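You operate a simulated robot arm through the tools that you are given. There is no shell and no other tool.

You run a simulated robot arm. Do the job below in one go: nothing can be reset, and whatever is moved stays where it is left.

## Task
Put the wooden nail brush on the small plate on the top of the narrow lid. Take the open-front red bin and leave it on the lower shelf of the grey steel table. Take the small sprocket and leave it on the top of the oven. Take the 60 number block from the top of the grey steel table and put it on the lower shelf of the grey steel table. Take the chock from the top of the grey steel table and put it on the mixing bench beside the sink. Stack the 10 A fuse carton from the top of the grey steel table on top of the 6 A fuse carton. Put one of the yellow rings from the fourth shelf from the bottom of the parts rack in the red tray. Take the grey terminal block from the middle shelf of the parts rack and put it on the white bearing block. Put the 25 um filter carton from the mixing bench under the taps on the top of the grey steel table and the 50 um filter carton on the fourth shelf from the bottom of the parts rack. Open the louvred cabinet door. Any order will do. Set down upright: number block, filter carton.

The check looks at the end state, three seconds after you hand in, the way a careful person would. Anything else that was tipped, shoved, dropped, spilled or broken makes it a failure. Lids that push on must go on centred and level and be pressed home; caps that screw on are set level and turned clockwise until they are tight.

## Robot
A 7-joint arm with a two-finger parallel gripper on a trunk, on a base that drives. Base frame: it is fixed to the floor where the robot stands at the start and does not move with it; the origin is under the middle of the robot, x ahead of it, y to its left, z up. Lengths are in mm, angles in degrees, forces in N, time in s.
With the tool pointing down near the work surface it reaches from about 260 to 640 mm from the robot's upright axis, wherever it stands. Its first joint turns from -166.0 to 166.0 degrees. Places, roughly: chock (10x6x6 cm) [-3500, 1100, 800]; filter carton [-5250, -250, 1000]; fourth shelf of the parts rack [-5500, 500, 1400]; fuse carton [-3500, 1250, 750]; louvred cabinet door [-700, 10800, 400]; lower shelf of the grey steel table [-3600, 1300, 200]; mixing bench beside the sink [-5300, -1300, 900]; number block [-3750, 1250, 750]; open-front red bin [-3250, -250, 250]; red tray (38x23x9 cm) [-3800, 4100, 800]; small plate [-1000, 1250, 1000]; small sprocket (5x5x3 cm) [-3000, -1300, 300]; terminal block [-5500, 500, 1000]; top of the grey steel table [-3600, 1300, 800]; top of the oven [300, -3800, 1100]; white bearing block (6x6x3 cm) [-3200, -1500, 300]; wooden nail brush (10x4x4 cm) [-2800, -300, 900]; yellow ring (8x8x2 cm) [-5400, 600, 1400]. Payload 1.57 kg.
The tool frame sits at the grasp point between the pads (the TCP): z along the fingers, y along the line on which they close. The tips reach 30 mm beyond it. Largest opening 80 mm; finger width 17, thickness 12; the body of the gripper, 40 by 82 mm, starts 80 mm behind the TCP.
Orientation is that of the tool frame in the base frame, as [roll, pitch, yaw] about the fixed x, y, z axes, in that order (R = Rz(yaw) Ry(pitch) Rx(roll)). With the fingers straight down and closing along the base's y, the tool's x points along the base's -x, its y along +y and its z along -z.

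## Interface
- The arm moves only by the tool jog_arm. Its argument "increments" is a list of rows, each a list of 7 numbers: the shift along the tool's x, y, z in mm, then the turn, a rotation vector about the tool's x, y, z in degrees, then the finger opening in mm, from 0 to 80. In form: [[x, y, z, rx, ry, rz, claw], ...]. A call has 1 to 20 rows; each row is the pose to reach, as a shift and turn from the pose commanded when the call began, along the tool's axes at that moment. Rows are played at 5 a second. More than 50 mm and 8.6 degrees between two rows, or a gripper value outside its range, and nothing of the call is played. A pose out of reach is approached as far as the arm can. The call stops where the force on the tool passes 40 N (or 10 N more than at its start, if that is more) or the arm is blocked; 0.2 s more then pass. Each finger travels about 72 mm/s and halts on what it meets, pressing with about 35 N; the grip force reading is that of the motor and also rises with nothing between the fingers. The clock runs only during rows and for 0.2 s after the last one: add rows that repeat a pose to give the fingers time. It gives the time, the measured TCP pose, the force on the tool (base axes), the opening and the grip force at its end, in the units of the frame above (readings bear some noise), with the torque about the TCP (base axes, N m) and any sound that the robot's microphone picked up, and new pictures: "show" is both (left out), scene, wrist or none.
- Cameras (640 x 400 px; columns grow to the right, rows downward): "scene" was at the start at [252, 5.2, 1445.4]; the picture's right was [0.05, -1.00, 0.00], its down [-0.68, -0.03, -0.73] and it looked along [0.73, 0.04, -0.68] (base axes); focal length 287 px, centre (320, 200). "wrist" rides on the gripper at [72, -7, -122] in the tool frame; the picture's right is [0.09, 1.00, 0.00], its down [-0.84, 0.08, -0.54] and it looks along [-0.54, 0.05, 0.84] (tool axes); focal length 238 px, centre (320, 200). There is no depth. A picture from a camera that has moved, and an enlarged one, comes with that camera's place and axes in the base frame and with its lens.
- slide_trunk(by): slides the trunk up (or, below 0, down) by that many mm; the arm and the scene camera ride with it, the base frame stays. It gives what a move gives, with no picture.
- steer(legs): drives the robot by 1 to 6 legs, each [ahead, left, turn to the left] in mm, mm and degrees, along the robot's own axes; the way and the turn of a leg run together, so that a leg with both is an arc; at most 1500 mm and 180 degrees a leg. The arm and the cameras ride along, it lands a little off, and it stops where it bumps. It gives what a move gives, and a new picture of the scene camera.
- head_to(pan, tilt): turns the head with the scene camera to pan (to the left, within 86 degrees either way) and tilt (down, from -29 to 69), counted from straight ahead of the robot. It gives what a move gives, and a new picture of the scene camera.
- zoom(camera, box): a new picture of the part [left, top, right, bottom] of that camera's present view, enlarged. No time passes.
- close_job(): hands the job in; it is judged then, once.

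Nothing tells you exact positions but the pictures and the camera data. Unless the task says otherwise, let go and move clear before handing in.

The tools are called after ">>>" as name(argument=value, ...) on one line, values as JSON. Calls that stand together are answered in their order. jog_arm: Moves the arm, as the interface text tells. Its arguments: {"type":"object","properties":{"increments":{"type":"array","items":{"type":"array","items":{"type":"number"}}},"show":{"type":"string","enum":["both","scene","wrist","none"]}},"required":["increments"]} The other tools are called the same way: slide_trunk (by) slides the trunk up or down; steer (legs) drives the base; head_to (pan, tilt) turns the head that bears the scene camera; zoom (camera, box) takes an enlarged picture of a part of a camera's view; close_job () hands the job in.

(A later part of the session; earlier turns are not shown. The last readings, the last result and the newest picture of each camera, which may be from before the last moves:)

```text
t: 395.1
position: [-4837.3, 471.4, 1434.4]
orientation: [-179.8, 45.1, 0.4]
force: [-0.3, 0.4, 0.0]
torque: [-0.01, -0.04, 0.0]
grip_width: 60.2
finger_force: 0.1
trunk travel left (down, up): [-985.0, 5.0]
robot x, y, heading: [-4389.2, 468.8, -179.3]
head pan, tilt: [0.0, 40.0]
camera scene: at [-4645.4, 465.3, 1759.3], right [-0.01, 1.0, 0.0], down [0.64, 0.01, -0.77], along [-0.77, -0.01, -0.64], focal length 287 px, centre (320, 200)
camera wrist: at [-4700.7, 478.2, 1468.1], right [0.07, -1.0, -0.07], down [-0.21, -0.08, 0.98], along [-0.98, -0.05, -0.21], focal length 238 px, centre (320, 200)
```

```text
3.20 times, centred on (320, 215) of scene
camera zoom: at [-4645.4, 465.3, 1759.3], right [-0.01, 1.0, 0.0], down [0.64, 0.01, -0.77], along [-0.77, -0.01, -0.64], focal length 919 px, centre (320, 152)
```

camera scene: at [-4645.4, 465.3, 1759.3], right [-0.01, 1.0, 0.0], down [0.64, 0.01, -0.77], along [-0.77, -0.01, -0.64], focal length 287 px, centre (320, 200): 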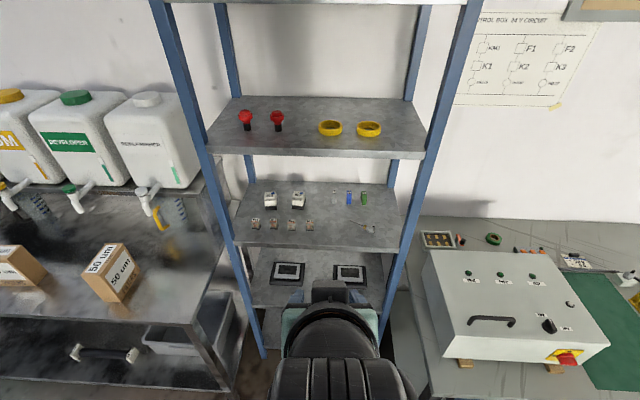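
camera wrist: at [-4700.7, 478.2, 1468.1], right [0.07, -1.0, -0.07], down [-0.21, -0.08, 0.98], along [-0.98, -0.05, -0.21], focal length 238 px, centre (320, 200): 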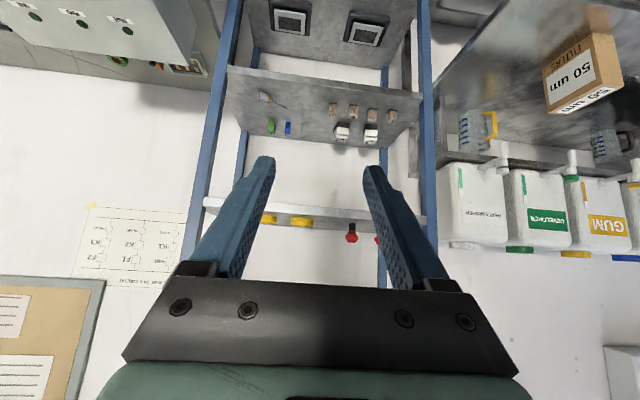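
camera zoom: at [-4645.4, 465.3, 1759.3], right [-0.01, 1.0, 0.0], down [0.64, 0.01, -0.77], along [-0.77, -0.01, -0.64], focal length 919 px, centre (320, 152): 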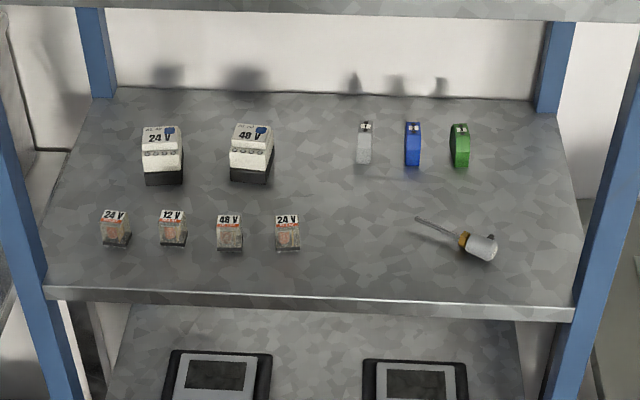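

The "grey terminal block" is the small grey DIN terminal on the 3rd shelf. First ring 1 (centre ≈ (-5412, 485)): I'll pinch its left rim with the 45° tool. Drive closer and look.

>>> steer(legs=[[380, 10, 0]])

>>> jog_arm(increments=[[-20, 0, 0, 0, 0, 0, 40], [-35, 0, 0, 0, 0, 0, 40]], show="both")

```text
t: 397.5
position: [-5217.7, 449.4, 1434.6]
orientation: [-180.0, 45.2, 1.2]
force: [0.4, 0.4, 0.0]
torque: [0.01, 0.01, 0.03]
grip_width: 60.1
finger_force: 0.0
trunk travel left (down, up): [-985.0, 5.0]
robot x, y, heading: [-4770.3, 453.5, -178.5]
head pan, tilt: [0.0, 40.0]
camera scene: at [-5025.2, 446.4, 1759.5], right [-0.02, 1.0, 0.0], down [0.64, 0.01, -0.77], along [-0.77, -0.02, -0.64], focal length 287 px, centre (320, 200)
```

scene: 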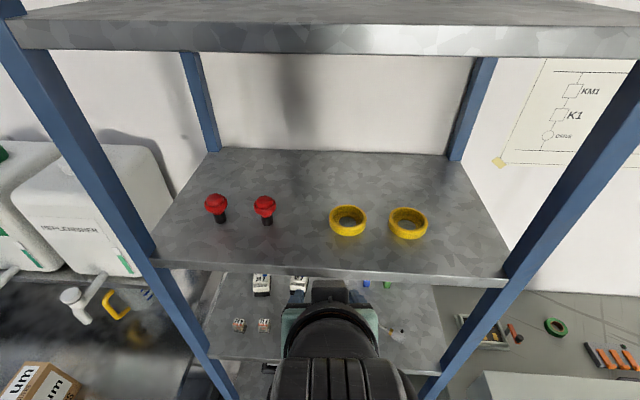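

```text
t: 398.1
position: [-5244.6, 449.5, 1457.4]
orientation: [179.9, 44.9, 1.0]
force: [-1.1, 0.9, 0.3]
torque: [0.01, -0.03, 0.0]
grip_width: 40.2
finger_force: 0.2
out of reach, approached as far as the arm can: row 1
trunk travel left (down, up): [-985.0, 5.0]
robot x, y, heading: [-4774.4, 448.0, -178.6]
head pan, tilt: [0.0, 40.0]
camera scene: at [-5026.7, 448.3, 1759.2], right [-0.02, 1.0, 0.0], down [0.64, 0.01, -0.77], along [-0.77, -0.02, -0.64], focal length 287 px, centre (320, 200)
camera wrist: at [-5107.2, 457.5, 1492.6], right [0.08, -0.99, -0.06], down [-0.21, -0.08, 0.98], along [-0.97, -0.07, -0.21], focal length 238 px, centre (320, 200)
```

scene: 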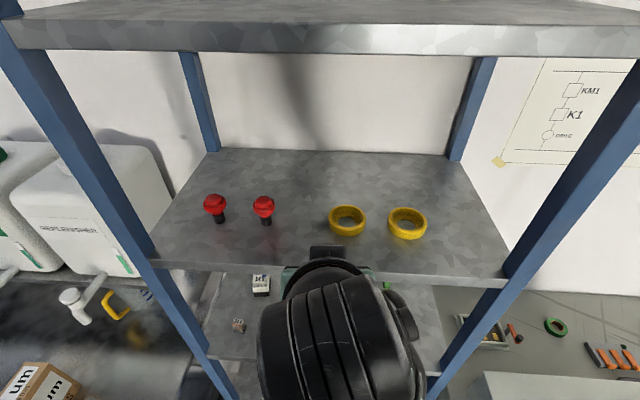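
wrist: 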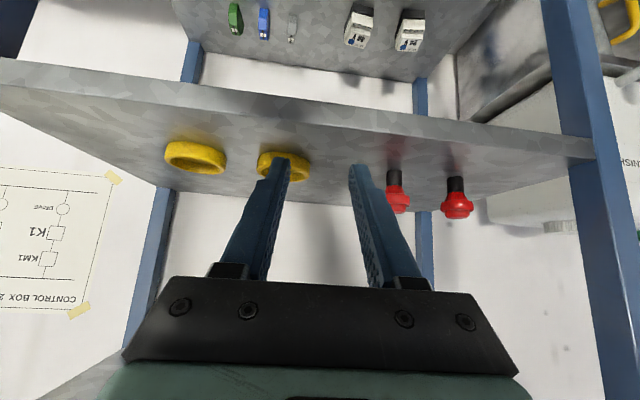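

>>> zoom(camera="wrist", box=[150, 60, 450, 240])

>>> zoom(camera="scene", box=[180, 180, 500, 300])

```text
2.13 times, centred on (300, 150) of wrist
camera zoom: at [-5107.2, 457.5, 1492.6], right [0.08, -0.99, -0.06], down [-0.21, -0.08, 0.98], along [-0.97, -0.07, -0.21], focal length 508 px, centre (363, 307)
```

zoom: 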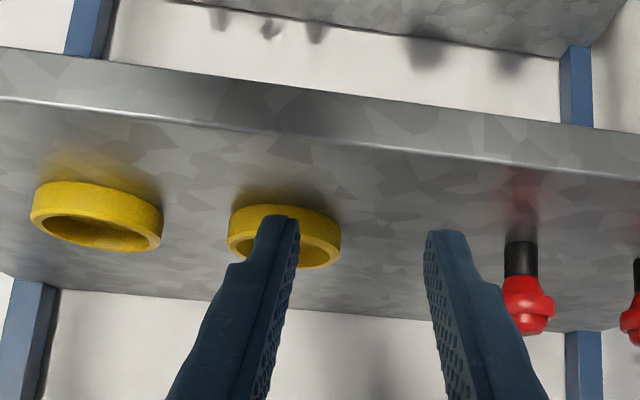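

```text
2.00 times, centred on (340, 240) of scene
camera zoom: at [-5026.7, 448.3, 1759.2], right [-0.02, 1.0, 0.0], down [0.64, 0.01, -0.77], along [-0.77, -0.02, -0.64], focal length 574 px, centre (280, 120)
```

zoom: 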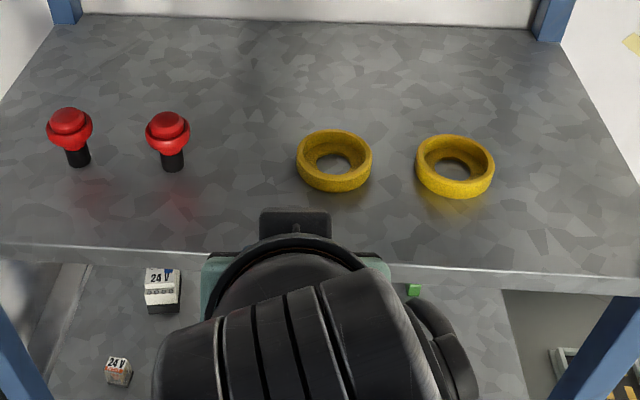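

Triangulated: shelf top ≈1368, ring centre ≈(-5433, 488), OD ≈73. I line up above along the 45° approach axis for the left rim (y≈458).

>>> jog_arm(increments=[[-40, -5, 0, 0, 0, 0, 36], [-80, -10, 8, 0, 0, 0, 36]], show="wrist")

>>> zoom(camera="wrist", box=[200, 60, 440, 210])

```text
t: 398.7
position: [-5306.9, 457.0, 1507.6]
orientation: [-179.8, 45.0, 1.2]
force: [0.5, 0.1, -0.6]
torque: [0.02, -0.03, -0.04]
grip_width: 35.8
finger_force: 0.1
trunk travel left (down, up): [-985.0, 5.0]
robot x, y, heading: [-4769.8, 447.0, -178.5]
head pan, tilt: [0.0, 40.0]
camera wrist: at [-5169.2, 465.5, 1542.8], right [0.08, -0.99, -0.07], down [-0.21, -0.08, 0.97], along [-0.97, -0.07, -0.21], focal length 238 px, centre (320, 200)
```

wrist: 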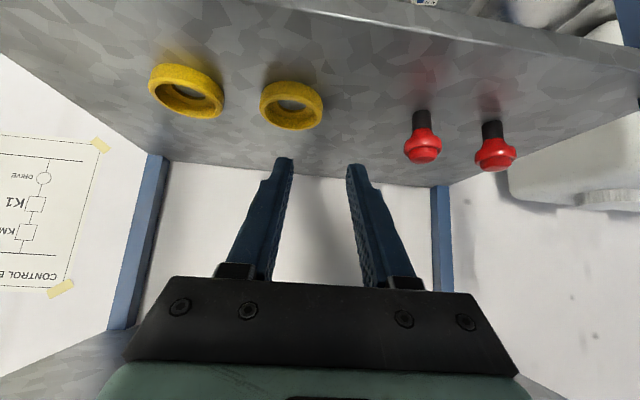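

```text
2.67 times, centred on (320, 135) of wrist
camera zoom: at [-5169.2, 465.5, 1542.8], right [0.08, -0.99, -0.07], down [-0.21, -0.08, 0.97], along [-0.97, -0.07, -0.21], focal length 636 px, centre (320, 373)
```

zoom: 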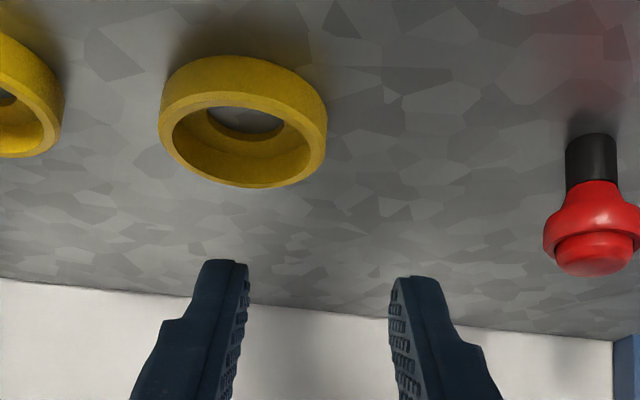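

>>> jog_arm(increments=[[0, 0, 40, 0, 0, 0, 36], [0, 0, 80, 0, 0, 0, 36], [0, 0, 115, 0, 0, 0, 36]], show="wrist")

>>> zoom(camera="wrist", box=[200, 60, 440, 210])

```text
t: 399.5
position: [-5387.9, 457.0, 1427.4]
orientation: [-179.8, 45.0, 1.1]
force: [0.3, 0.1, 0.4]
torque: [0.03, 0.03, -0.03]
grip_width: 36.0
finger_force: 0.1
trunk travel left (down, up): [-985.0, 5.0]
robot x, y, heading: [-4776.9, 449.5, -178.6]
head pan, tilt: [0.0, 40.0]
camera wrist: at [-5250.4, 465.6, 1461.2], right [0.08, -0.99, -0.07], down [-0.2, -0.08, 0.98], along [-0.98, -0.07, -0.21], focal length 238 px, centre (320, 200)
```

wrist: 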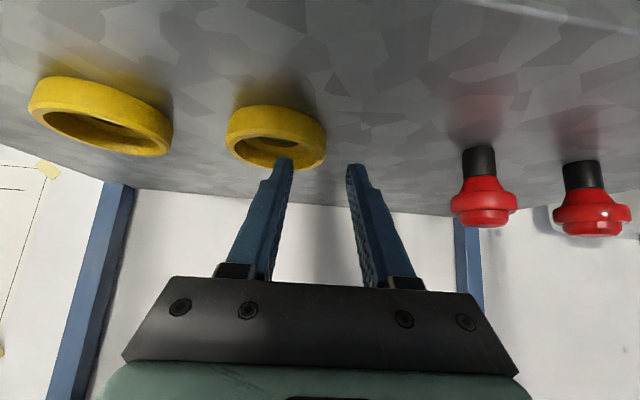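

```text
2.67 times, centred on (320, 135) of wrist
camera zoom: at [-5250.4, 465.6, 1461.2], right [0.08, -0.99, -0.07], down [-0.2, -0.08, 0.98], along [-0.98, -0.07, -0.21], focal length 636 px, centre (320, 373)
```

zoom: 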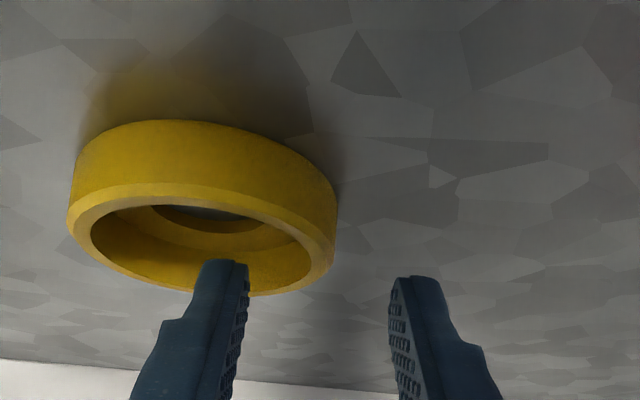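

>>> jog_arm(increments=[[0, 0, 12, 0, 0, 0, 36], [0, 0, 24, 0, 0, 0, 36]], show="none")

>>> zoom(camera="wrist", box=[200, 60, 440, 210])

```text
t: 400.1
position: [-5404.4, 456.7, 1408.8]
orientation: [-179.8, 45.1, 1.2]
force: [0.6, 0.4, -0.2]
torque: [0.0, -0.02, 0.0]
grip_width: 36.1
finger_force: 0.1
trunk travel left (down, up): [-985.0, 5.0]
robot x, y, heading: [-4770.7, 448.5, -178.9]
head pan, tilt: [0.0, 40.0]
```

```text
2.67 times, centred on (320, 135) of wrist
camera zoom: at [-5267.3, 464.9, 1443.9], right [0.08, -0.99, -0.07], down [-0.21, -0.08, 0.98], along [-0.98, -0.07, -0.21], focal length 636 px, centre (320, 373)
```

zoom: 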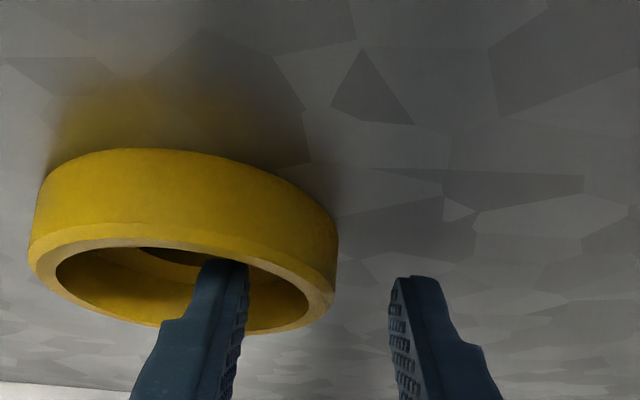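

>>> jog_arm(increments=[[0, 0, 4, 0, 0, 0, 36], [0, 0, 8, 0, 0, 0, 36], [0, 0, 12, 0, 0, 0, 36]], show="none")

>>> zoom(camera="wrist", box=[200, 60, 440, 210])

```text
t: 400.9
position: [-5408.2, 455.4, 1407.7]
orientation: [-179.8, 45.5, 1.3]
force: [7.9, -0.5, 12.0]
torque: [-0.27, -0.07, 0.11]
grip_width: 36.2
finger_force: 0.0
trunk travel left (down, up): [-985.0, 5.0]
robot x, y, heading: [-4770.4, 451.6, -178.6]
head pan, tilt: [0.0, 40.0]
```

```text
2.67 times, centred on (320, 135) of wrist
camera zoom: at [-5271.7, 464.6, 1439.9], right [0.08, -0.99, -0.07], down [-0.2, -0.08, 0.98], along [-0.98, -0.07, -0.2], focal length 636 px, centre (320, 373)
```

zoom: 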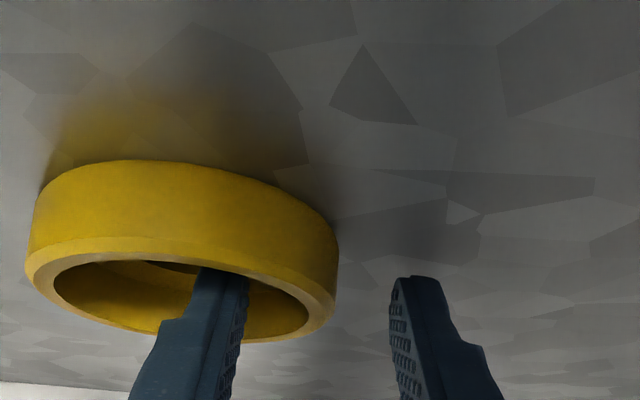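

The outer fingertip touched the shelf (z≈1381), inner finger is in the bore. Back off 2 mm and close on the rim.

>>> jog_arm(increments=[[0, 0, -10, 0, 0, 0, 36], [0, -1, -10, 0, 0, 0, 26], [0, -1, -10, 0, 0, 0, 16], [0, -1, -10, 0, 0, 0, 8], [0, -1, -10, 0, 0, 0, 2], [0, -1, -10, 0, 0, 0, 2]], show="none")

>>> zoom(camera="wrist", box=[200, 60, 440, 210])

```text
t: 402.3
position: [-5405.6, 457.7, 1408.9]
orientation: [-179.9, 45.1, 1.2]
force: [-0.2, -0.2, -0.2]
torque: [-0.02, -0.02, -0.03]
grip_width: 18.1
finger_force: 32.5
trunk travel left (down, up): [-985.0, 5.0]
robot x, y, heading: [-4767.3, 450.6, -178.7]
head pan, tilt: [0.0, 40.0]
```

```text
2.67 times, centred on (320, 135) of wrist
camera zoom: at [-5268.2, 465.9, 1443.9], right [0.08, -0.99, -0.07], down [-0.21, -0.08, 0.97], along [-0.97, -0.07, -0.21], focal length 636 px, centre (320, 373)
```

zoom: 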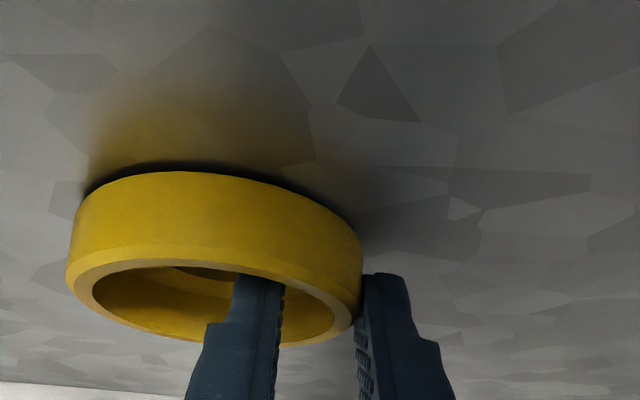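

>>> jog_arm(increments=[[-14, 0, -14, 0, 0, 0, 2], [-28, 0, -28, 0, 0, 0, 2], [-42, 0, -42, 0, 0, 0, 2]], show="wrist")

```text
t: 403.1
position: [-5406.0, 456.7, 1472.2]
orientation: [-179.8, 45.1, 1.2]
force: [-0.2, 0.3, 0.3]
torque: [0.0, 0.0, -0.03]
grip_width: 18.1
finger_force: 32.7
trunk travel left (down, up): [-985.0, 5.0]
robot x, y, heading: [-4771.5, 452.0, -178.7]
head pan, tilt: [0.0, 40.0]
camera wrist: at [-5268.6, 465.3, 1506.3], right [0.08, -0.99, -0.07], down [-0.21, -0.08, 0.97], along [-0.97, -0.07, -0.21], focal length 238 px, centre (320, 200)
```

wrist: 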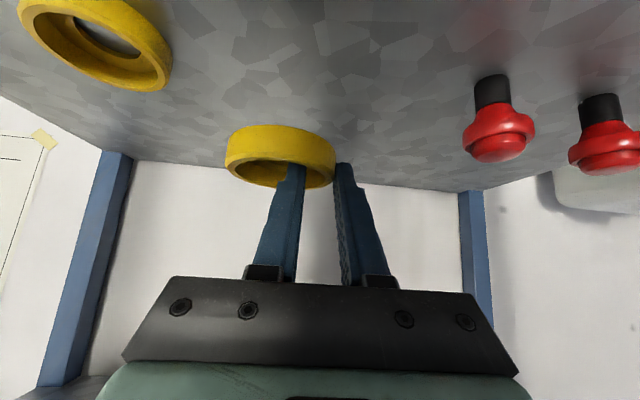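

Ring is held. Back out and drive north toward the red tray's bench.

>>> steer(legs=[[-420, 0, -1.3], [0, 0, -90]])

>>> head_to(pan=0, tilt=25)

```text
t: 409.5
position: [-4344.8, 1088.6, 1472.4]
orientation: [-179.8, 45.1, -89.9]
force: [0.1, 0.0, 0.8]
torque: [-0.03, 0.0, 0.01]
grip_width: 18.0
finger_force: 32.7
trunk travel left (down, up): [-985.0, 5.0]
robot x, y, heading: [-4362.5, 455.4, 90.0]
head pan, tilt: [0.0, 40.0]
camera scene: at [-4363.6, 710.6, 1759.3], right [1.0, 0.0, 0.0], down [0.0, -0.64, -0.77], along [0.0, 0.77, -0.64], focal length 287 px, centre (320, 200)
```

scene: 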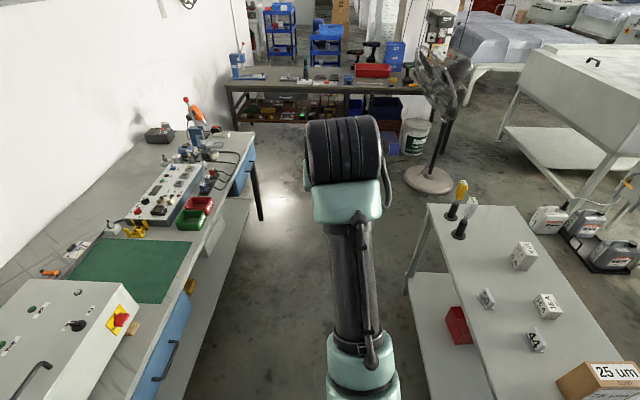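

```text
t: 410.2
position: [-4344.6, 1090.2, 1472.4]
orientation: [180.0, 45.1, -89.8]
force: [0.5, -0.2, 0.7]
torque: [0.01, 0.01, 0.02]
grip_width: 18.0
finger_force: 33.2
trunk travel left (down, up): [-985.0, 5.0]
robot x, y, heading: [-4364.7, 453.5, 89.7]
head pan, tilt: [0.0, 25.0]
camera scene: at [-4363.5, 717.7, 1782.6], right [1.0, 0.0, 0.0], down [0.0, -0.42, -0.91], along [0.0, 0.91, -0.42], focal length 287 px, centre (320, 200)
```

scene: 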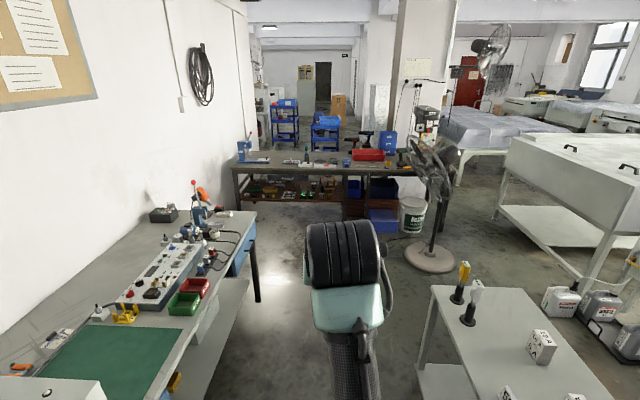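

>>> steer(legs=[[1500, 0, 0], [750, 0, 0], [0, -560, 0]])

>>> head_to(pan=0, tilt=35)

```text
t: 423.8
position: [-3871.7, 3277.1, 1472.0]
orientation: [-179.7, 45.2, -86.3]
force: [0.2, 0.9, -0.7]
torque: [0.02, -0.01, 0.0]
grip_width: 17.9
finger_force: 32.4
trunk travel left (down, up): [-985.0, 5.0]
robot x, y, heading: [-3849.3, 2644.0, 93.7]
head pan, tilt: [0.0, 25.0]
camera scene: at [-3867.9, 2904.6, 1782.6], right [1.0, 0.07, 0.0], down [0.03, -0.42, -0.91], along [-0.06, 0.9, -0.42], focal length 287 px, centre (320, 200)
```

scene: 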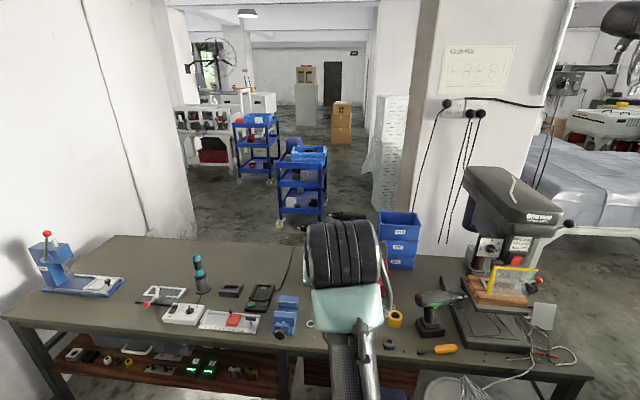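

```text
t: 424.5
position: [-3871.2, 3278.0, 1471.9]
orientation: [-180.0, 45.0, -86.4]
force: [-0.3, -1.0, 0.1]
torque: [-0.02, 0.01, 0.0]
grip_width: 18.0
finger_force: 32.3
trunk travel left (down, up): [-985.0, 5.0]
robot x, y, heading: [-3850.2, 2640.4, 94.0]
head pan, tilt: [0.0, 35.0]
camera scene: at [-3866.3, 2900.7, 1766.9], right [1.0, 0.07, 0.0], down [0.04, -0.57, -0.82], along [-0.05, 0.82, -0.57], focal length 287 px, centre (320, 200)
```

scene: 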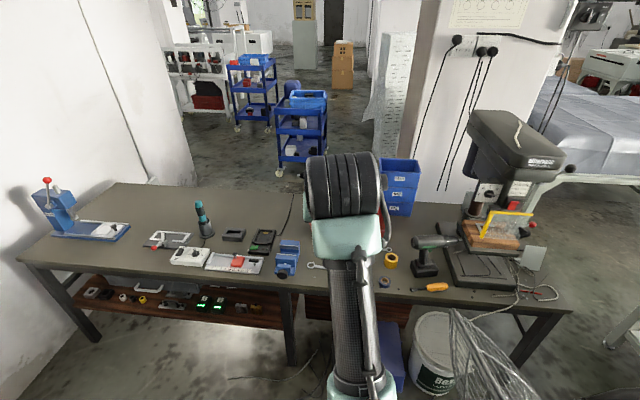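

>>> steer(legs=[[0, 220, -4]])

>>> jog_arm(increments=[[0, 0, 0, 0, 0, 0, 2]], show="wrist")

```text
t: 426.2
position: [-4056.4, 3269.2, 1471.4]
orientation: [-179.9, 45.2, -90.0]
force: [0.3, -0.9, 0.0]
torque: [0.0, 0.0, -0.05]
grip_width: 18.1
finger_force: 33.1
trunk travel left (down, up): [-985.0, 5.0]
robot x, y, heading: [-4076.5, 2635.8, 90.2]
head pan, tilt: [0.0, 35.0]
camera scene: at [-4076.0, 2893.4, 1766.9], right [1.0, 0.0, 0.0], down [0.0, -0.57, -0.82], along [0.0, 0.82, -0.57], focal length 287 px, centre (320, 200)
```

scene: 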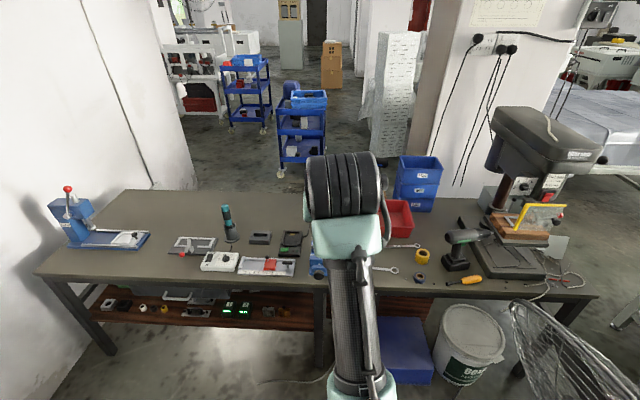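

```text
t: 426.6
position: [-4055.6, 3269.4, 1472.0]
orientation: [-180.0, 45.1, -90.2]
force: [0.1, 0.2, 0.5]
torque: [-0.03, 0.01, 0.01]
grip_width: 18.1
finger_force: 32.5
trunk travel left (down, up): [-985.0, 5.0]
robot x, y, heading: [-4074.9, 2637.3, 90.2]
head pan, tilt: [0.0, 35.0]
camera wrist: at [-4049.0, 3131.9, 1506.1], right [-1.0, -0.06, -0.07], down [-0.08, 0.21, 0.98], along [-0.05, 0.98, -0.21], focal length 238 px, centre (320, 200)
```

wrist: 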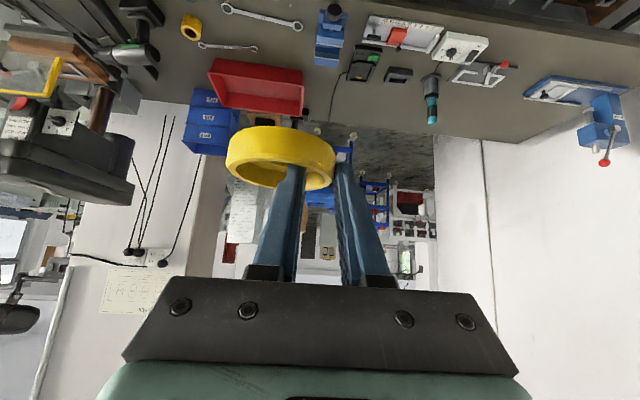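

The red tray is at about (-3794, 4010), 38 cm along x. I strafe in line, lower the arm in free space, then check clearances.

>>> steer(legs=[[0, -232, 0]])

>>> jog_arm(increments=[[30, 0, 30, 0, 0, 0, 2], [60, 0, 60, 0, 0, 0, 2], [90, 0, 90, 0, 0, 0, 2], [120, 0, 120, 0, 0, 0, 2], [150, 0, 150, 0, 0, 0, 2], [180, 0, 180, 0, 0, 0, 2]], show="both")

```text
t: 428.3
position: [-3833.5, 3270.1, 1471.4]
orientation: [-179.8, 45.0, -90.2]
force: [0.8, 0.0, -0.1]
torque: [-0.04, -0.03, 0.04]
grip_width: 18.1
finger_force: 32.6
trunk travel left (down, up): [-985.0, 5.0]
robot x, y, heading: [-3852.0, 2635.3, 90.0]
head pan, tilt: [0.0, 35.0]
camera scene: at [-3855.4, 2893.7, 1766.9], right [1.0, 0.0, 0.0], down [0.0, -0.57, -0.82], along [0.0, 0.82, -0.57], focal length 287 px, centre (320, 200)
```

scene: 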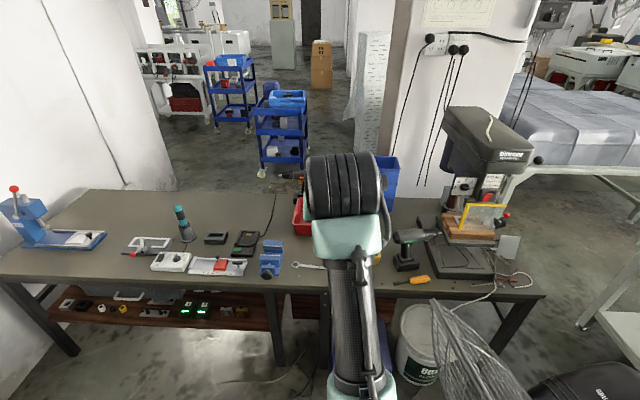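

```text
t: 429.7
position: [-3834.2, 3270.0, 1215.8]
orientation: [-179.9, 45.1, -90.2]
force: [-0.2, 0.2, 0.2]
torque: [0.0, -0.01, 0.0]
grip_width: 18.2
finger_force: 32.2
trunk travel left (down, up): [-985.0, 5.0]
robot x, y, heading: [-3854.3, 2632.9, 90.1]
head pan, tilt: [0.0, 35.0]
camera scene: at [-3854.2, 2894.0, 1766.8], right [1.0, 0.0, 0.0], down [0.0, -0.57, -0.82], along [0.0, 0.82, -0.57], focal length 287 px, centre (320, 200)
camera wrist: at [-3827.0, 3132.3, 1250.8], right [-1.0, -0.06, -0.07], down [-0.08, 0.21, 0.98], along [-0.05, 0.98, -0.21], focal length 238 px, centre (320, 200)
```

scene: 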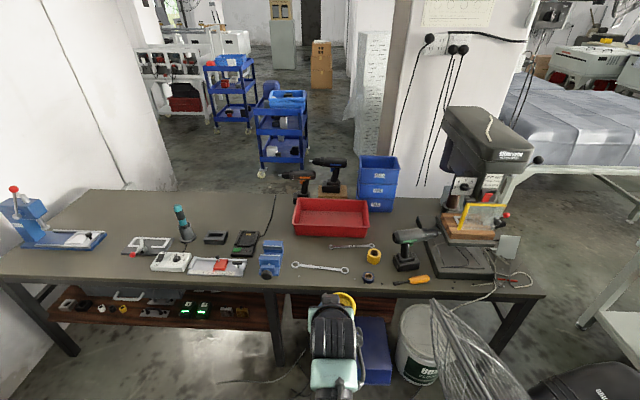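
wrist: 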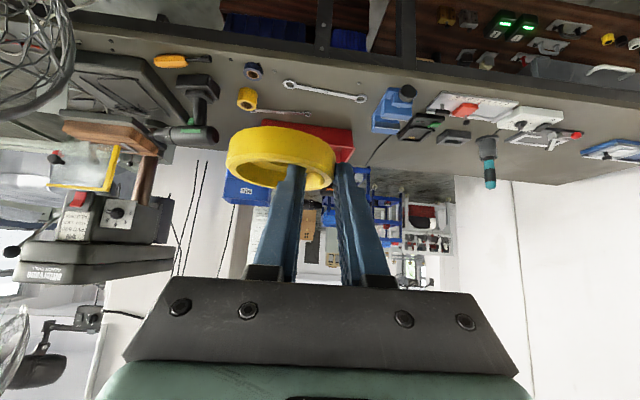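

The fan head is close on the right (x≈-3600), so I shift left and reach sideways with the arm instead.

>>> steer(legs=[[0, 165, 0]])

>>> jog_arm(increments=[[0, -35, 0, 0, 0, 0, 2], [0, -70, 0, 0, 0, 0, 2], [0, -105, 0, 0, 0, 0, 2], [0, -140, 0, 0, 0, 0, 2], [0, -172, 0, 0, 0, 0, 2]], show="scene")

```text
t: 431.2
position: [-3996.1, 3269.5, 1216.6]
orientation: [180.0, 45.0, -90.4]
force: [0.4, -0.5, 0.4]
torque: [-0.02, 0.01, 0.02]
grip_width: 17.7
finger_force: 32.3
trunk travel left (down, up): [-985.0, 5.0]
robot x, y, heading: [-4020.5, 2634.9, 89.9]
head pan, tilt: [0.0, 35.0]
camera scene: at [-4016.8, 2893.8, 1766.9], right [1.0, 0.0, 0.0], down [0.0, -0.57, -0.82], along [0.0, 0.82, -0.57], focal length 287 px, centre (320, 200)
```

scene: 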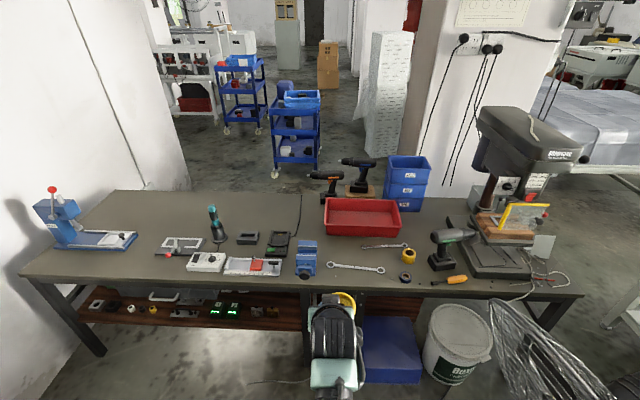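

```text
t: 432.4
position: [-3826.4, 3269.9, 1216.1]
orientation: [-179.9, 45.1, -90.2]
force: [-0.8, -0.3, 0.0]
torque: [-0.01, 0.02, 0.04]
grip_width: 18.0
finger_force: 32.6
trunk travel left (down, up): [-985.0, 5.0]
robot x, y, heading: [-4017.7, 2635.1, 89.6]
head pan, tilt: [0.0, 35.0]
camera scene: at [-4018.6, 2893.9, 1766.8], right [1.0, 0.0, 0.0], down [0.0, -0.57, -0.82], along [0.0, 0.82, -0.57], focal length 287 px, centre (320, 200)
```

scene: 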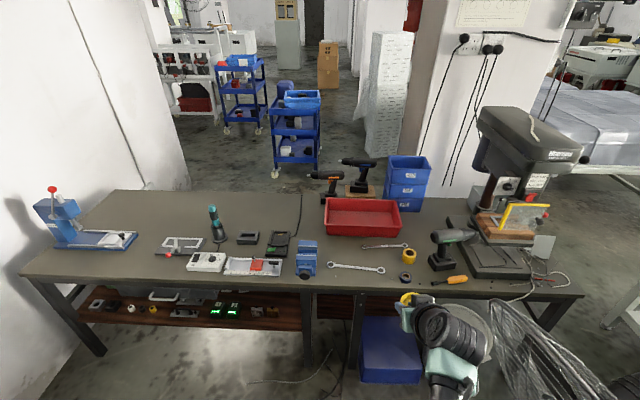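

>>> jog_arm(increments=[[-28, 0, 28, 0, 0, 0, 2], [-56, 0, 56, 0, 0, 0, 2]], show="none")

>>> slide_trunk(by=-250)

>>> steer(legs=[[400, 0, 0]])

>>> jog_arm(increments=[[0, 0, 0, 0, 0, 0, 2]], show="both")

```text
t: 433.0
position: [-3827.3, 3349.3, 1216.4]
orientation: [-179.8, 45.1, -90.4]
force: [-0.1, 0.1, -0.7]
torque: [0.01, 0.01, -0.02]
grip_width: 17.8
finger_force: 33.3
trunk travel left (down, up): [-985.0, 5.0]
robot x, y, heading: [-4017.0, 2638.1, 89.5]
head pan, tilt: [0.0, 35.0]
```

```text
t: 435.6
position: [-3826.4, 3347.4, 966.5]
orientation: [-179.9, 45.2, -90.3]
force: [0.8, -0.1, -0.2]
torque: [-0.01, 0.02, 0.01]
grip_width: 17.9
finger_force: 32.6
trunk travel left (down, up): [-735.0, 255.0]
robot x, y, heading: [-4021.8, 2631.6, 89.9]
head pan, tilt: [0.0, 35.0]
```

```text
t: 438.1
position: [-3818.5, 3753.0, 966.3]
orientation: [-179.8, 45.2, -90.8]
force: [-0.1, 0.2, 0.7]
torque: [0.0, 0.02, 0.01]
grip_width: 18.1
finger_force: 32.6
trunk travel left (down, up): [-735.0, 255.0]
robot x, y, heading: [-4011.9, 3041.2, 89.1]
head pan, tilt: [0.0, 35.0]
camera scene: at [-4014.4, 3301.2, 1516.8], right [1.0, -0.01, 0.0], down [-0.01, -0.57, -0.82], along [0.01, 0.82, -0.57], focal length 287 px, centre (320, 200)
```

scene: 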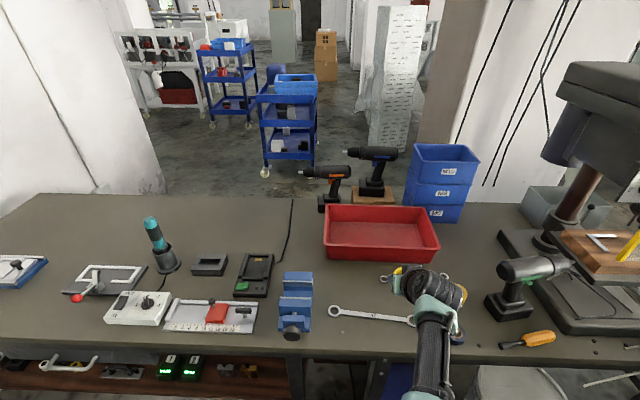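

```text
t: 438.5
position: [-3818.7, 3753.6, 966.0]
orientation: [-179.9, 45.2, -90.9]
force: [-0.6, -0.4, -0.8]
torque: [0.01, 0.02, 0.0]
grip_width: 18.0
finger_force: 32.5
trunk travel left (down, up): [-735.0, 255.0]
robot x, y, heading: [-4013.3, 3041.0, 89.3]
head pan, tilt: [0.0, 35.0]
camera scene: at [-4014.4, 3300.7, 1516.9], right [1.0, -0.01, 0.0], down [-0.01, -0.57, -0.82], along [0.01, 0.82, -0.57], focal length 287 px, centre (320, 200)
camera wrist: at [-3812.9, 3615.1, 1000.3], right [-1.0, -0.05, -0.07], down [-0.08, 0.21, 0.98], along [-0.03, 0.98, -0.21], focal length 238 px, centre (320, 200)
```

scene: 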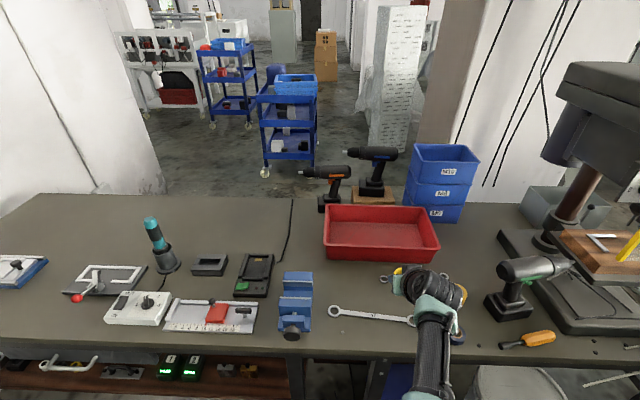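
wrist: 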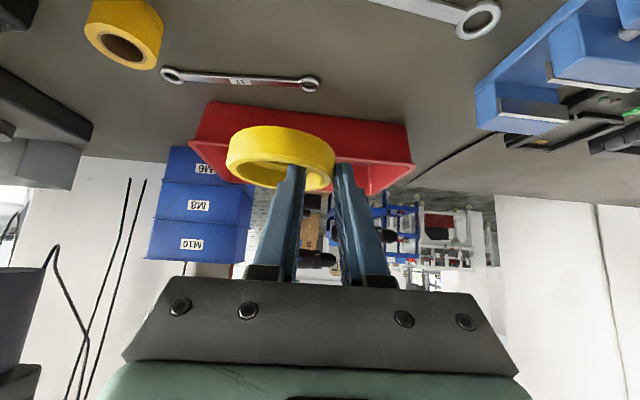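

Tray: near wall y≈4003, floor z≈760, rim z≈838. Drive 340 further so the ring is inside, then lower with the trunk.

>>> steer(legs=[[340, 0, 0.5]])

>>> slide_trunk(by=-110)

>>> jog_arm(increments=[[0, 0, 0, 0, 0, 0, 2]], show="both")

```text
t: 440.7
position: [-3819.8, 4089.8, 966.0]
orientation: [-180.0, 45.1, -90.4]
force: [0.0, -0.1, 0.2]
torque: [0.02, 0.04, -0.01]
grip_width: 18.0
finger_force: 33.2
trunk travel left (down, up): [-735.0, 255.0]
robot x, y, heading: [-4014.0, 3381.8, 89.7]
head pan, tilt: [0.0, 35.0]
camera scene: at [-4013.8, 3636.0, 1516.8], right [1.0, 0.0, 0.0], down [0.0, -0.57, -0.82], along [0.0, 0.82, -0.57], focal length 287 px, centre (320, 200)
```

scene: 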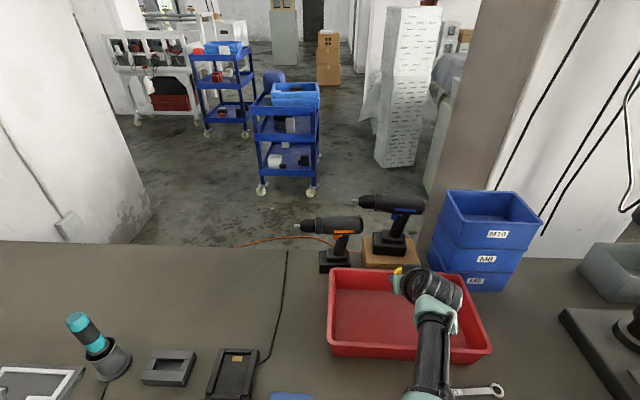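

```text
t: 442.1
position: [-3820.0, 4088.6, 856.3]
orientation: [-180.0, 45.1, -90.4]
force: [0.2, 1.0, -0.7]
torque: [0.0, -0.03, -0.02]
grip_width: 17.8
finger_force: 33.1
trunk travel left (down, up): [-625.0, 365.0]
robot x, y, heading: [-4012.1, 3377.1, 89.6]
head pan, tilt: [0.0, 35.0]
```

```text
t: 442.5
position: [-3820.5, 4089.2, 856.0]
orientation: [-179.9, 45.2, -90.4]
force: [-0.7, -1.1, -0.4]
torque: [0.05, 0.0, 0.03]
grip_width: 17.8
finger_force: 32.5
trunk travel left (down, up): [-625.0, 365.0]
robot x, y, heading: [-4012.2, 3378.5, 89.8]
head pan, tilt: [0.0, 35.0]
camera scene: at [-4013.8, 3635.7, 1406.9], right [1.0, 0.0, 0.0], down [0.0, -0.57, -0.82], along [0.0, 0.82, -0.57], focal length 287 px, centre (320, 200)
camera wrist: at [-3814.5, 3951.5, 890.4], right [-1.0, -0.06, -0.07], down [-0.08, 0.21, 0.98], along [-0.04, 0.98, -0.21], focal length 238 px, centre (320, 200)
```

scene: 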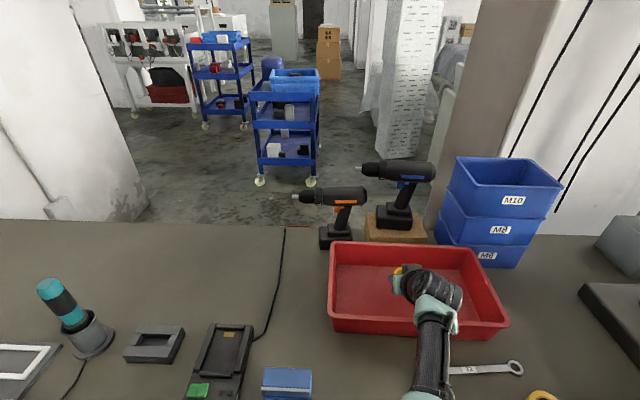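
wrist: 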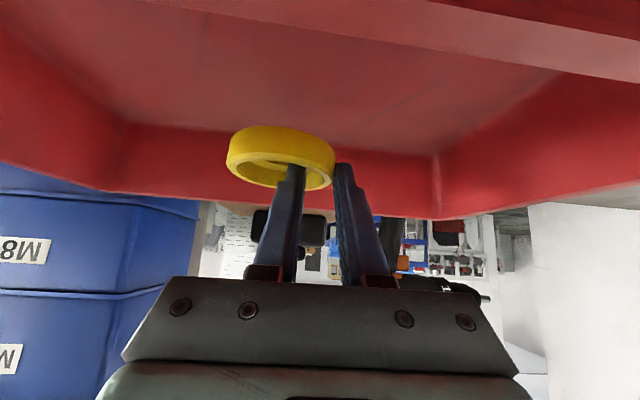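

>>> slide_trunk(by=-28)

>>> jog_arm(increments=[[0, 0, 0, 0, 0, 0, 2]], show="both")

```text
t: 443.2
position: [-3819.4, 4089.9, 828.2]
orientation: [-179.9, 45.1, -90.4]
force: [0.1, 0.5, -0.8]
torque: [-0.04, 0.01, -0.06]
grip_width: 17.9
finger_force: 32.2
trunk travel left (down, up): [-597.0, 393.0]
robot x, y, heading: [-4016.0, 3377.8, 89.8]
head pan, tilt: [0.0, 35.0]
```

```text
t: 443.6
position: [-3820.4, 4089.1, 828.4]
orientation: [-179.9, 45.1, -90.4]
force: [-0.2, 0.2, 0.3]
torque: [-0.04, 0.02, 0.03]
grip_width: 18.1
finger_force: 33.1
trunk travel left (down, up): [-597.0, 393.0]
robot x, y, heading: [-4015.3, 3374.0, 90.0]
head pan, tilt: [0.0, 35.0]
camera scene: at [-4013.8, 3635.6, 1378.9], right [1.0, 0.0, 0.0], down [0.0, -0.57, -0.82], along [0.0, 0.82, -0.57], focal length 287 px, centre (320, 200)
camera wrist: at [-3814.6, 3951.5, 862.4], right [-1.0, -0.06, -0.07], down [-0.08, 0.21, 0.98], along [-0.04, 0.98, -0.21], focal length 238 px, centre (320, 200)
```

scene: 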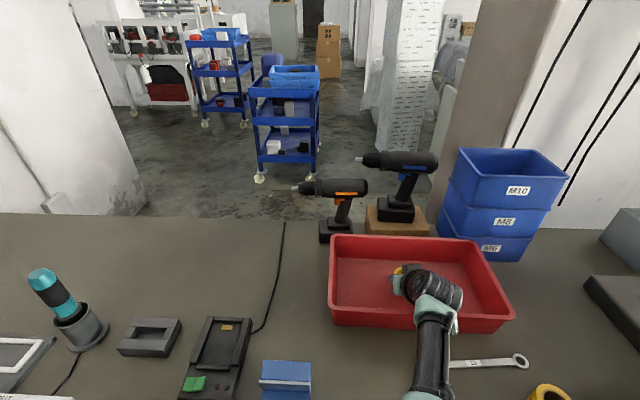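
wrist: 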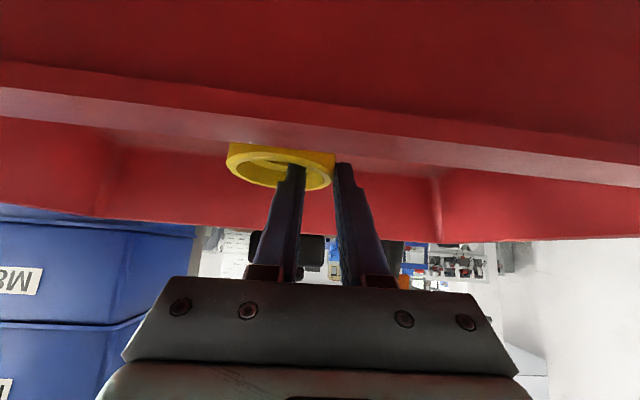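

>>> slide_trunk(by=-14)

>>> slide_trunk(by=-10)

>>> slide_trunk(by=-6)

```text
t: 444.2
position: [-3820.7, 4088.6, 815.0]
orientation: [-179.9, 45.1, -90.3]
force: [-0.1, 0.2, -0.3]
torque: [-0.01, 0.04, -0.02]
grip_width: 17.9
finger_force: 32.5
trunk travel left (down, up): [-583.0, 407.0]
robot x, y, heading: [-4015.1, 3377.2, 90.0]
head pan, tilt: [0.0, 35.0]
```

```text
t: 444.8
position: [-3820.2, 4089.4, 805.2]
orientation: [-179.9, 45.0, -90.4]
force: [1.1, 0.5, -0.8]
torque: [-0.01, 0.01, 0.0]
grip_width: 18.0
finger_force: 32.3
trunk travel left (down, up): [-573.0, 417.0]
robot x, y, heading: [-4014.6, 3376.7, 90.0]
head pan, tilt: [0.0, 35.0]
```

```text
t: 445.4
position: [-3820.4, 4088.7, 798.4]
orientation: [-179.9, 45.1, -90.4]
force: [-0.3, -0.4, 0.5]
torque: [0.01, 0.04, -0.04]
grip_width: 18.0
finger_force: 33.2
trunk travel left (down, up): [-567.0, 423.0]
robot x, y, heading: [-4014.3, 3376.6, 89.8]
head pan, tilt: [0.0, 35.0]
```

>>> jog_arm(increments=[[0, 0, 0, 0, 0, 0, 20], [0, 0, 0, 0, 0, 0, 26], [0, 0, 0, 0, 0, 0, 32], [0, 0, 0, 0, 0, 0, 34], [0, 0, 0, 0, 0, 0, 34]], show="wrist")

>>> jog_arm(increments=[[-14, 0, -14, 0, 0, 0, 34], [-28, 0, -28, 0, 0, 0, 34], [-50, 0, -50, 0, 0, 0, 34]], show="none")

>>> slide_trunk(by=100)

>>> jog_arm(increments=[[0, 0, 0, 0, 0, 0, 34]], show="both")

```text
t: 446.6
position: [-3820.3, 4088.7, 799.1]
orientation: [-179.9, 45.1, -90.4]
force: [0.7, -0.3, 0.3]
torque: [0.01, -0.01, 0.0]
grip_width: 34.0
finger_force: 0.0
trunk travel left (down, up): [-567.0, 423.0]
robot x, y, heading: [-4016.4, 3375.5, 89.6]
head pan, tilt: [0.0, 35.0]
camera wrist: at [-3814.5, 3951.5, 832.3], right [-1.0, -0.06, -0.07], down [-0.08, 0.21, 0.98], along [-0.04, 0.98, -0.21], focal length 238 px, centre (320, 200)
```

wrist: 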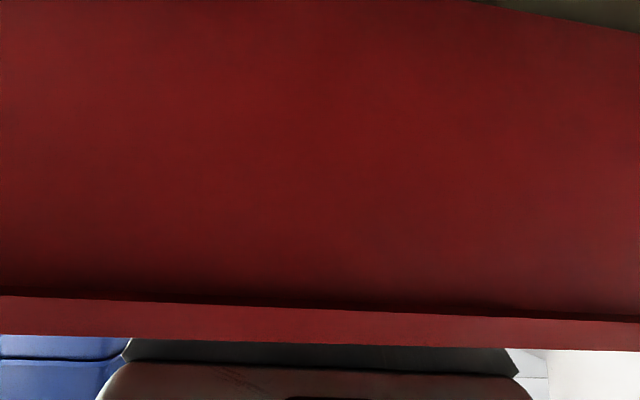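

```text
t: 447.4
position: [-3820.8, 4089.4, 868.1]
orientation: [-179.9, 45.0, -90.5]
force: [-0.5, 0.4, -0.2]
torque: [0.04, -0.01, 0.01]
grip_width: 34.0
finger_force: 0.0
trunk travel left (down, up): [-567.0, 423.0]
robot x, y, heading: [-4013.8, 3377.5, 89.9]
head pan, tilt: [0.0, 35.0]
```

```text
t: 448.7
position: [-3820.7, 4090.0, 969.4]
orientation: [-179.9, 45.1, -90.5]
force: [0.2, -0.1, -0.3]
torque: [0.04, -0.03, 0.0]
grip_width: 34.2
finger_force: 0.1
trunk travel left (down, up): [-667.0, 323.0]
robot x, y, heading: [-4012.2, 3374.7, 89.8]
head pan, tilt: [0.0, 35.0]
```

```text
t: 449.1
position: [-3819.4, 4089.7, 967.3]
orientation: [-179.9, 45.1, -90.4]
force: [-0.5, -0.4, 0.4]
torque: [0.03, -0.01, 0.01]
grip_width: 34.1
finger_force: 0.1
trunk travel left (down, up): [-667.0, 323.0]
robot x, y, heading: [-4012.4, 3377.0, 89.8]
head pan, tilt: [0.0, 35.0]
camera scene: at [-4013.8, 3635.7, 1448.8], right [1.0, 0.0, 0.0], down [0.0, -0.57, -0.82], along [0.0, 0.82, -0.57], focal length 287 px, centre (320, 200)
camera wrist: at [-3815.3, 3951.9, 1002.1], right [-1.0, -0.06, -0.07], down [-0.08, 0.21, 0.98], along [-0.04, 0.98, -0.21], focal length 238 px, centre (320, 200)
```

scene: 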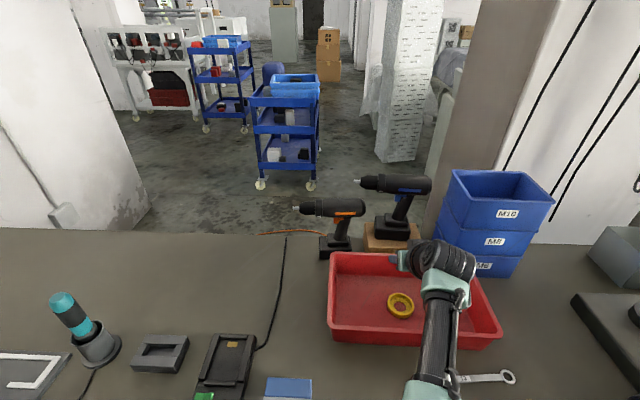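
wrist: 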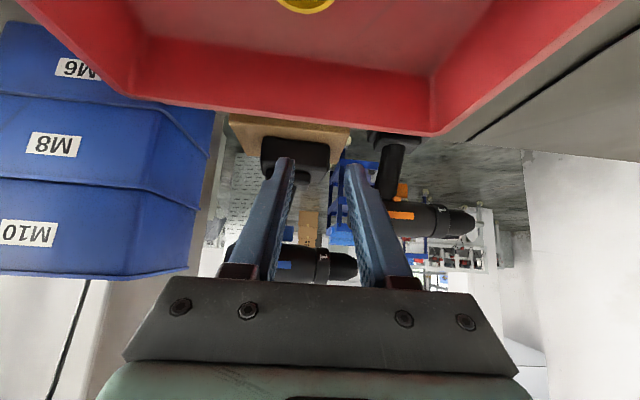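

Ring is in the tray. Back out and return to the mixing bench for the 50 um carton.

>>> steer(legs=[[-730, 0, 0], [0, 350, 0], [-1500, 0, 0], [-1380, 0, 0], [0, 0, 90]])

>>> slide_trunk(by=120)

>>> head_to(pan=0, tilt=40)

```text
t: 472.4
position: [-5157.6, -32.1, 967.8]
orientation: [-179.9, 45.1, -4.0]
force: [0.5, -0.1, 0.4]
torque: [0.0, 0.0, 0.02]
grip_width: 33.7
finger_force: 0.0
trunk travel left (down, up): [-667.0, 323.0]
robot x, y, heading: [-4461.0, -266.0, 176.4]
head pan, tilt: [0.0, 35.0]
camera scene: at [-4716.5, -250.4, 1448.9], right [0.07, 1.0, 0.0], down [0.57, -0.04, -0.82], along [-0.82, 0.05, -0.57], focal length 287 px, centre (320, 200)
```

scene: 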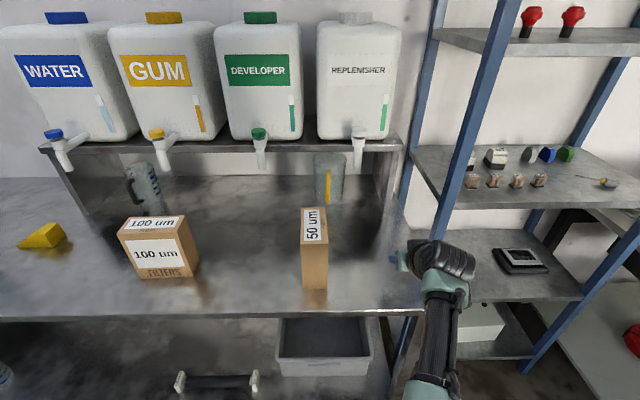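

```text
t: 473.9
position: [-5158.4, -31.8, 1087.0]
orientation: [-179.9, 45.0, -3.8]
force: [-0.8, -0.3, 0.1]
torque: [-0.02, 0.01, 0.02]
grip_width: 34.0
finger_force: 0.1
trunk travel left (down, up): [-787.0, 203.0]
robot x, y, heading: [-4457.7, -267.8, 176.1]
head pan, tilt: [0.0, 35.0]
```

```text
t: 474.6
position: [-5157.5, -31.2, 1089.5]
orientation: [-179.8, 45.2, -3.9]
force: [0.1, 1.2, 0.0]
torque: [0.01, -0.01, -0.03]
grip_width: 33.9
finger_force: 0.0
trunk travel left (down, up): [-787.0, 203.0]
robot x, y, heading: [-4455.8, -269.6, 176.1]
head pan, tilt: [0.0, 40.0]
camera scene: at [-4713.4, -250.5, 1561.3], right [0.07, 1.0, 0.0], down [0.64, -0.04, -0.77], along [-0.76, 0.05, -0.64], focal length 287 px, centre (320, 200)
```

scene: 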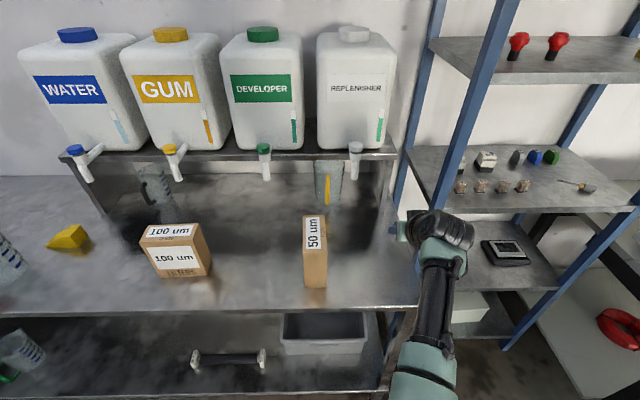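

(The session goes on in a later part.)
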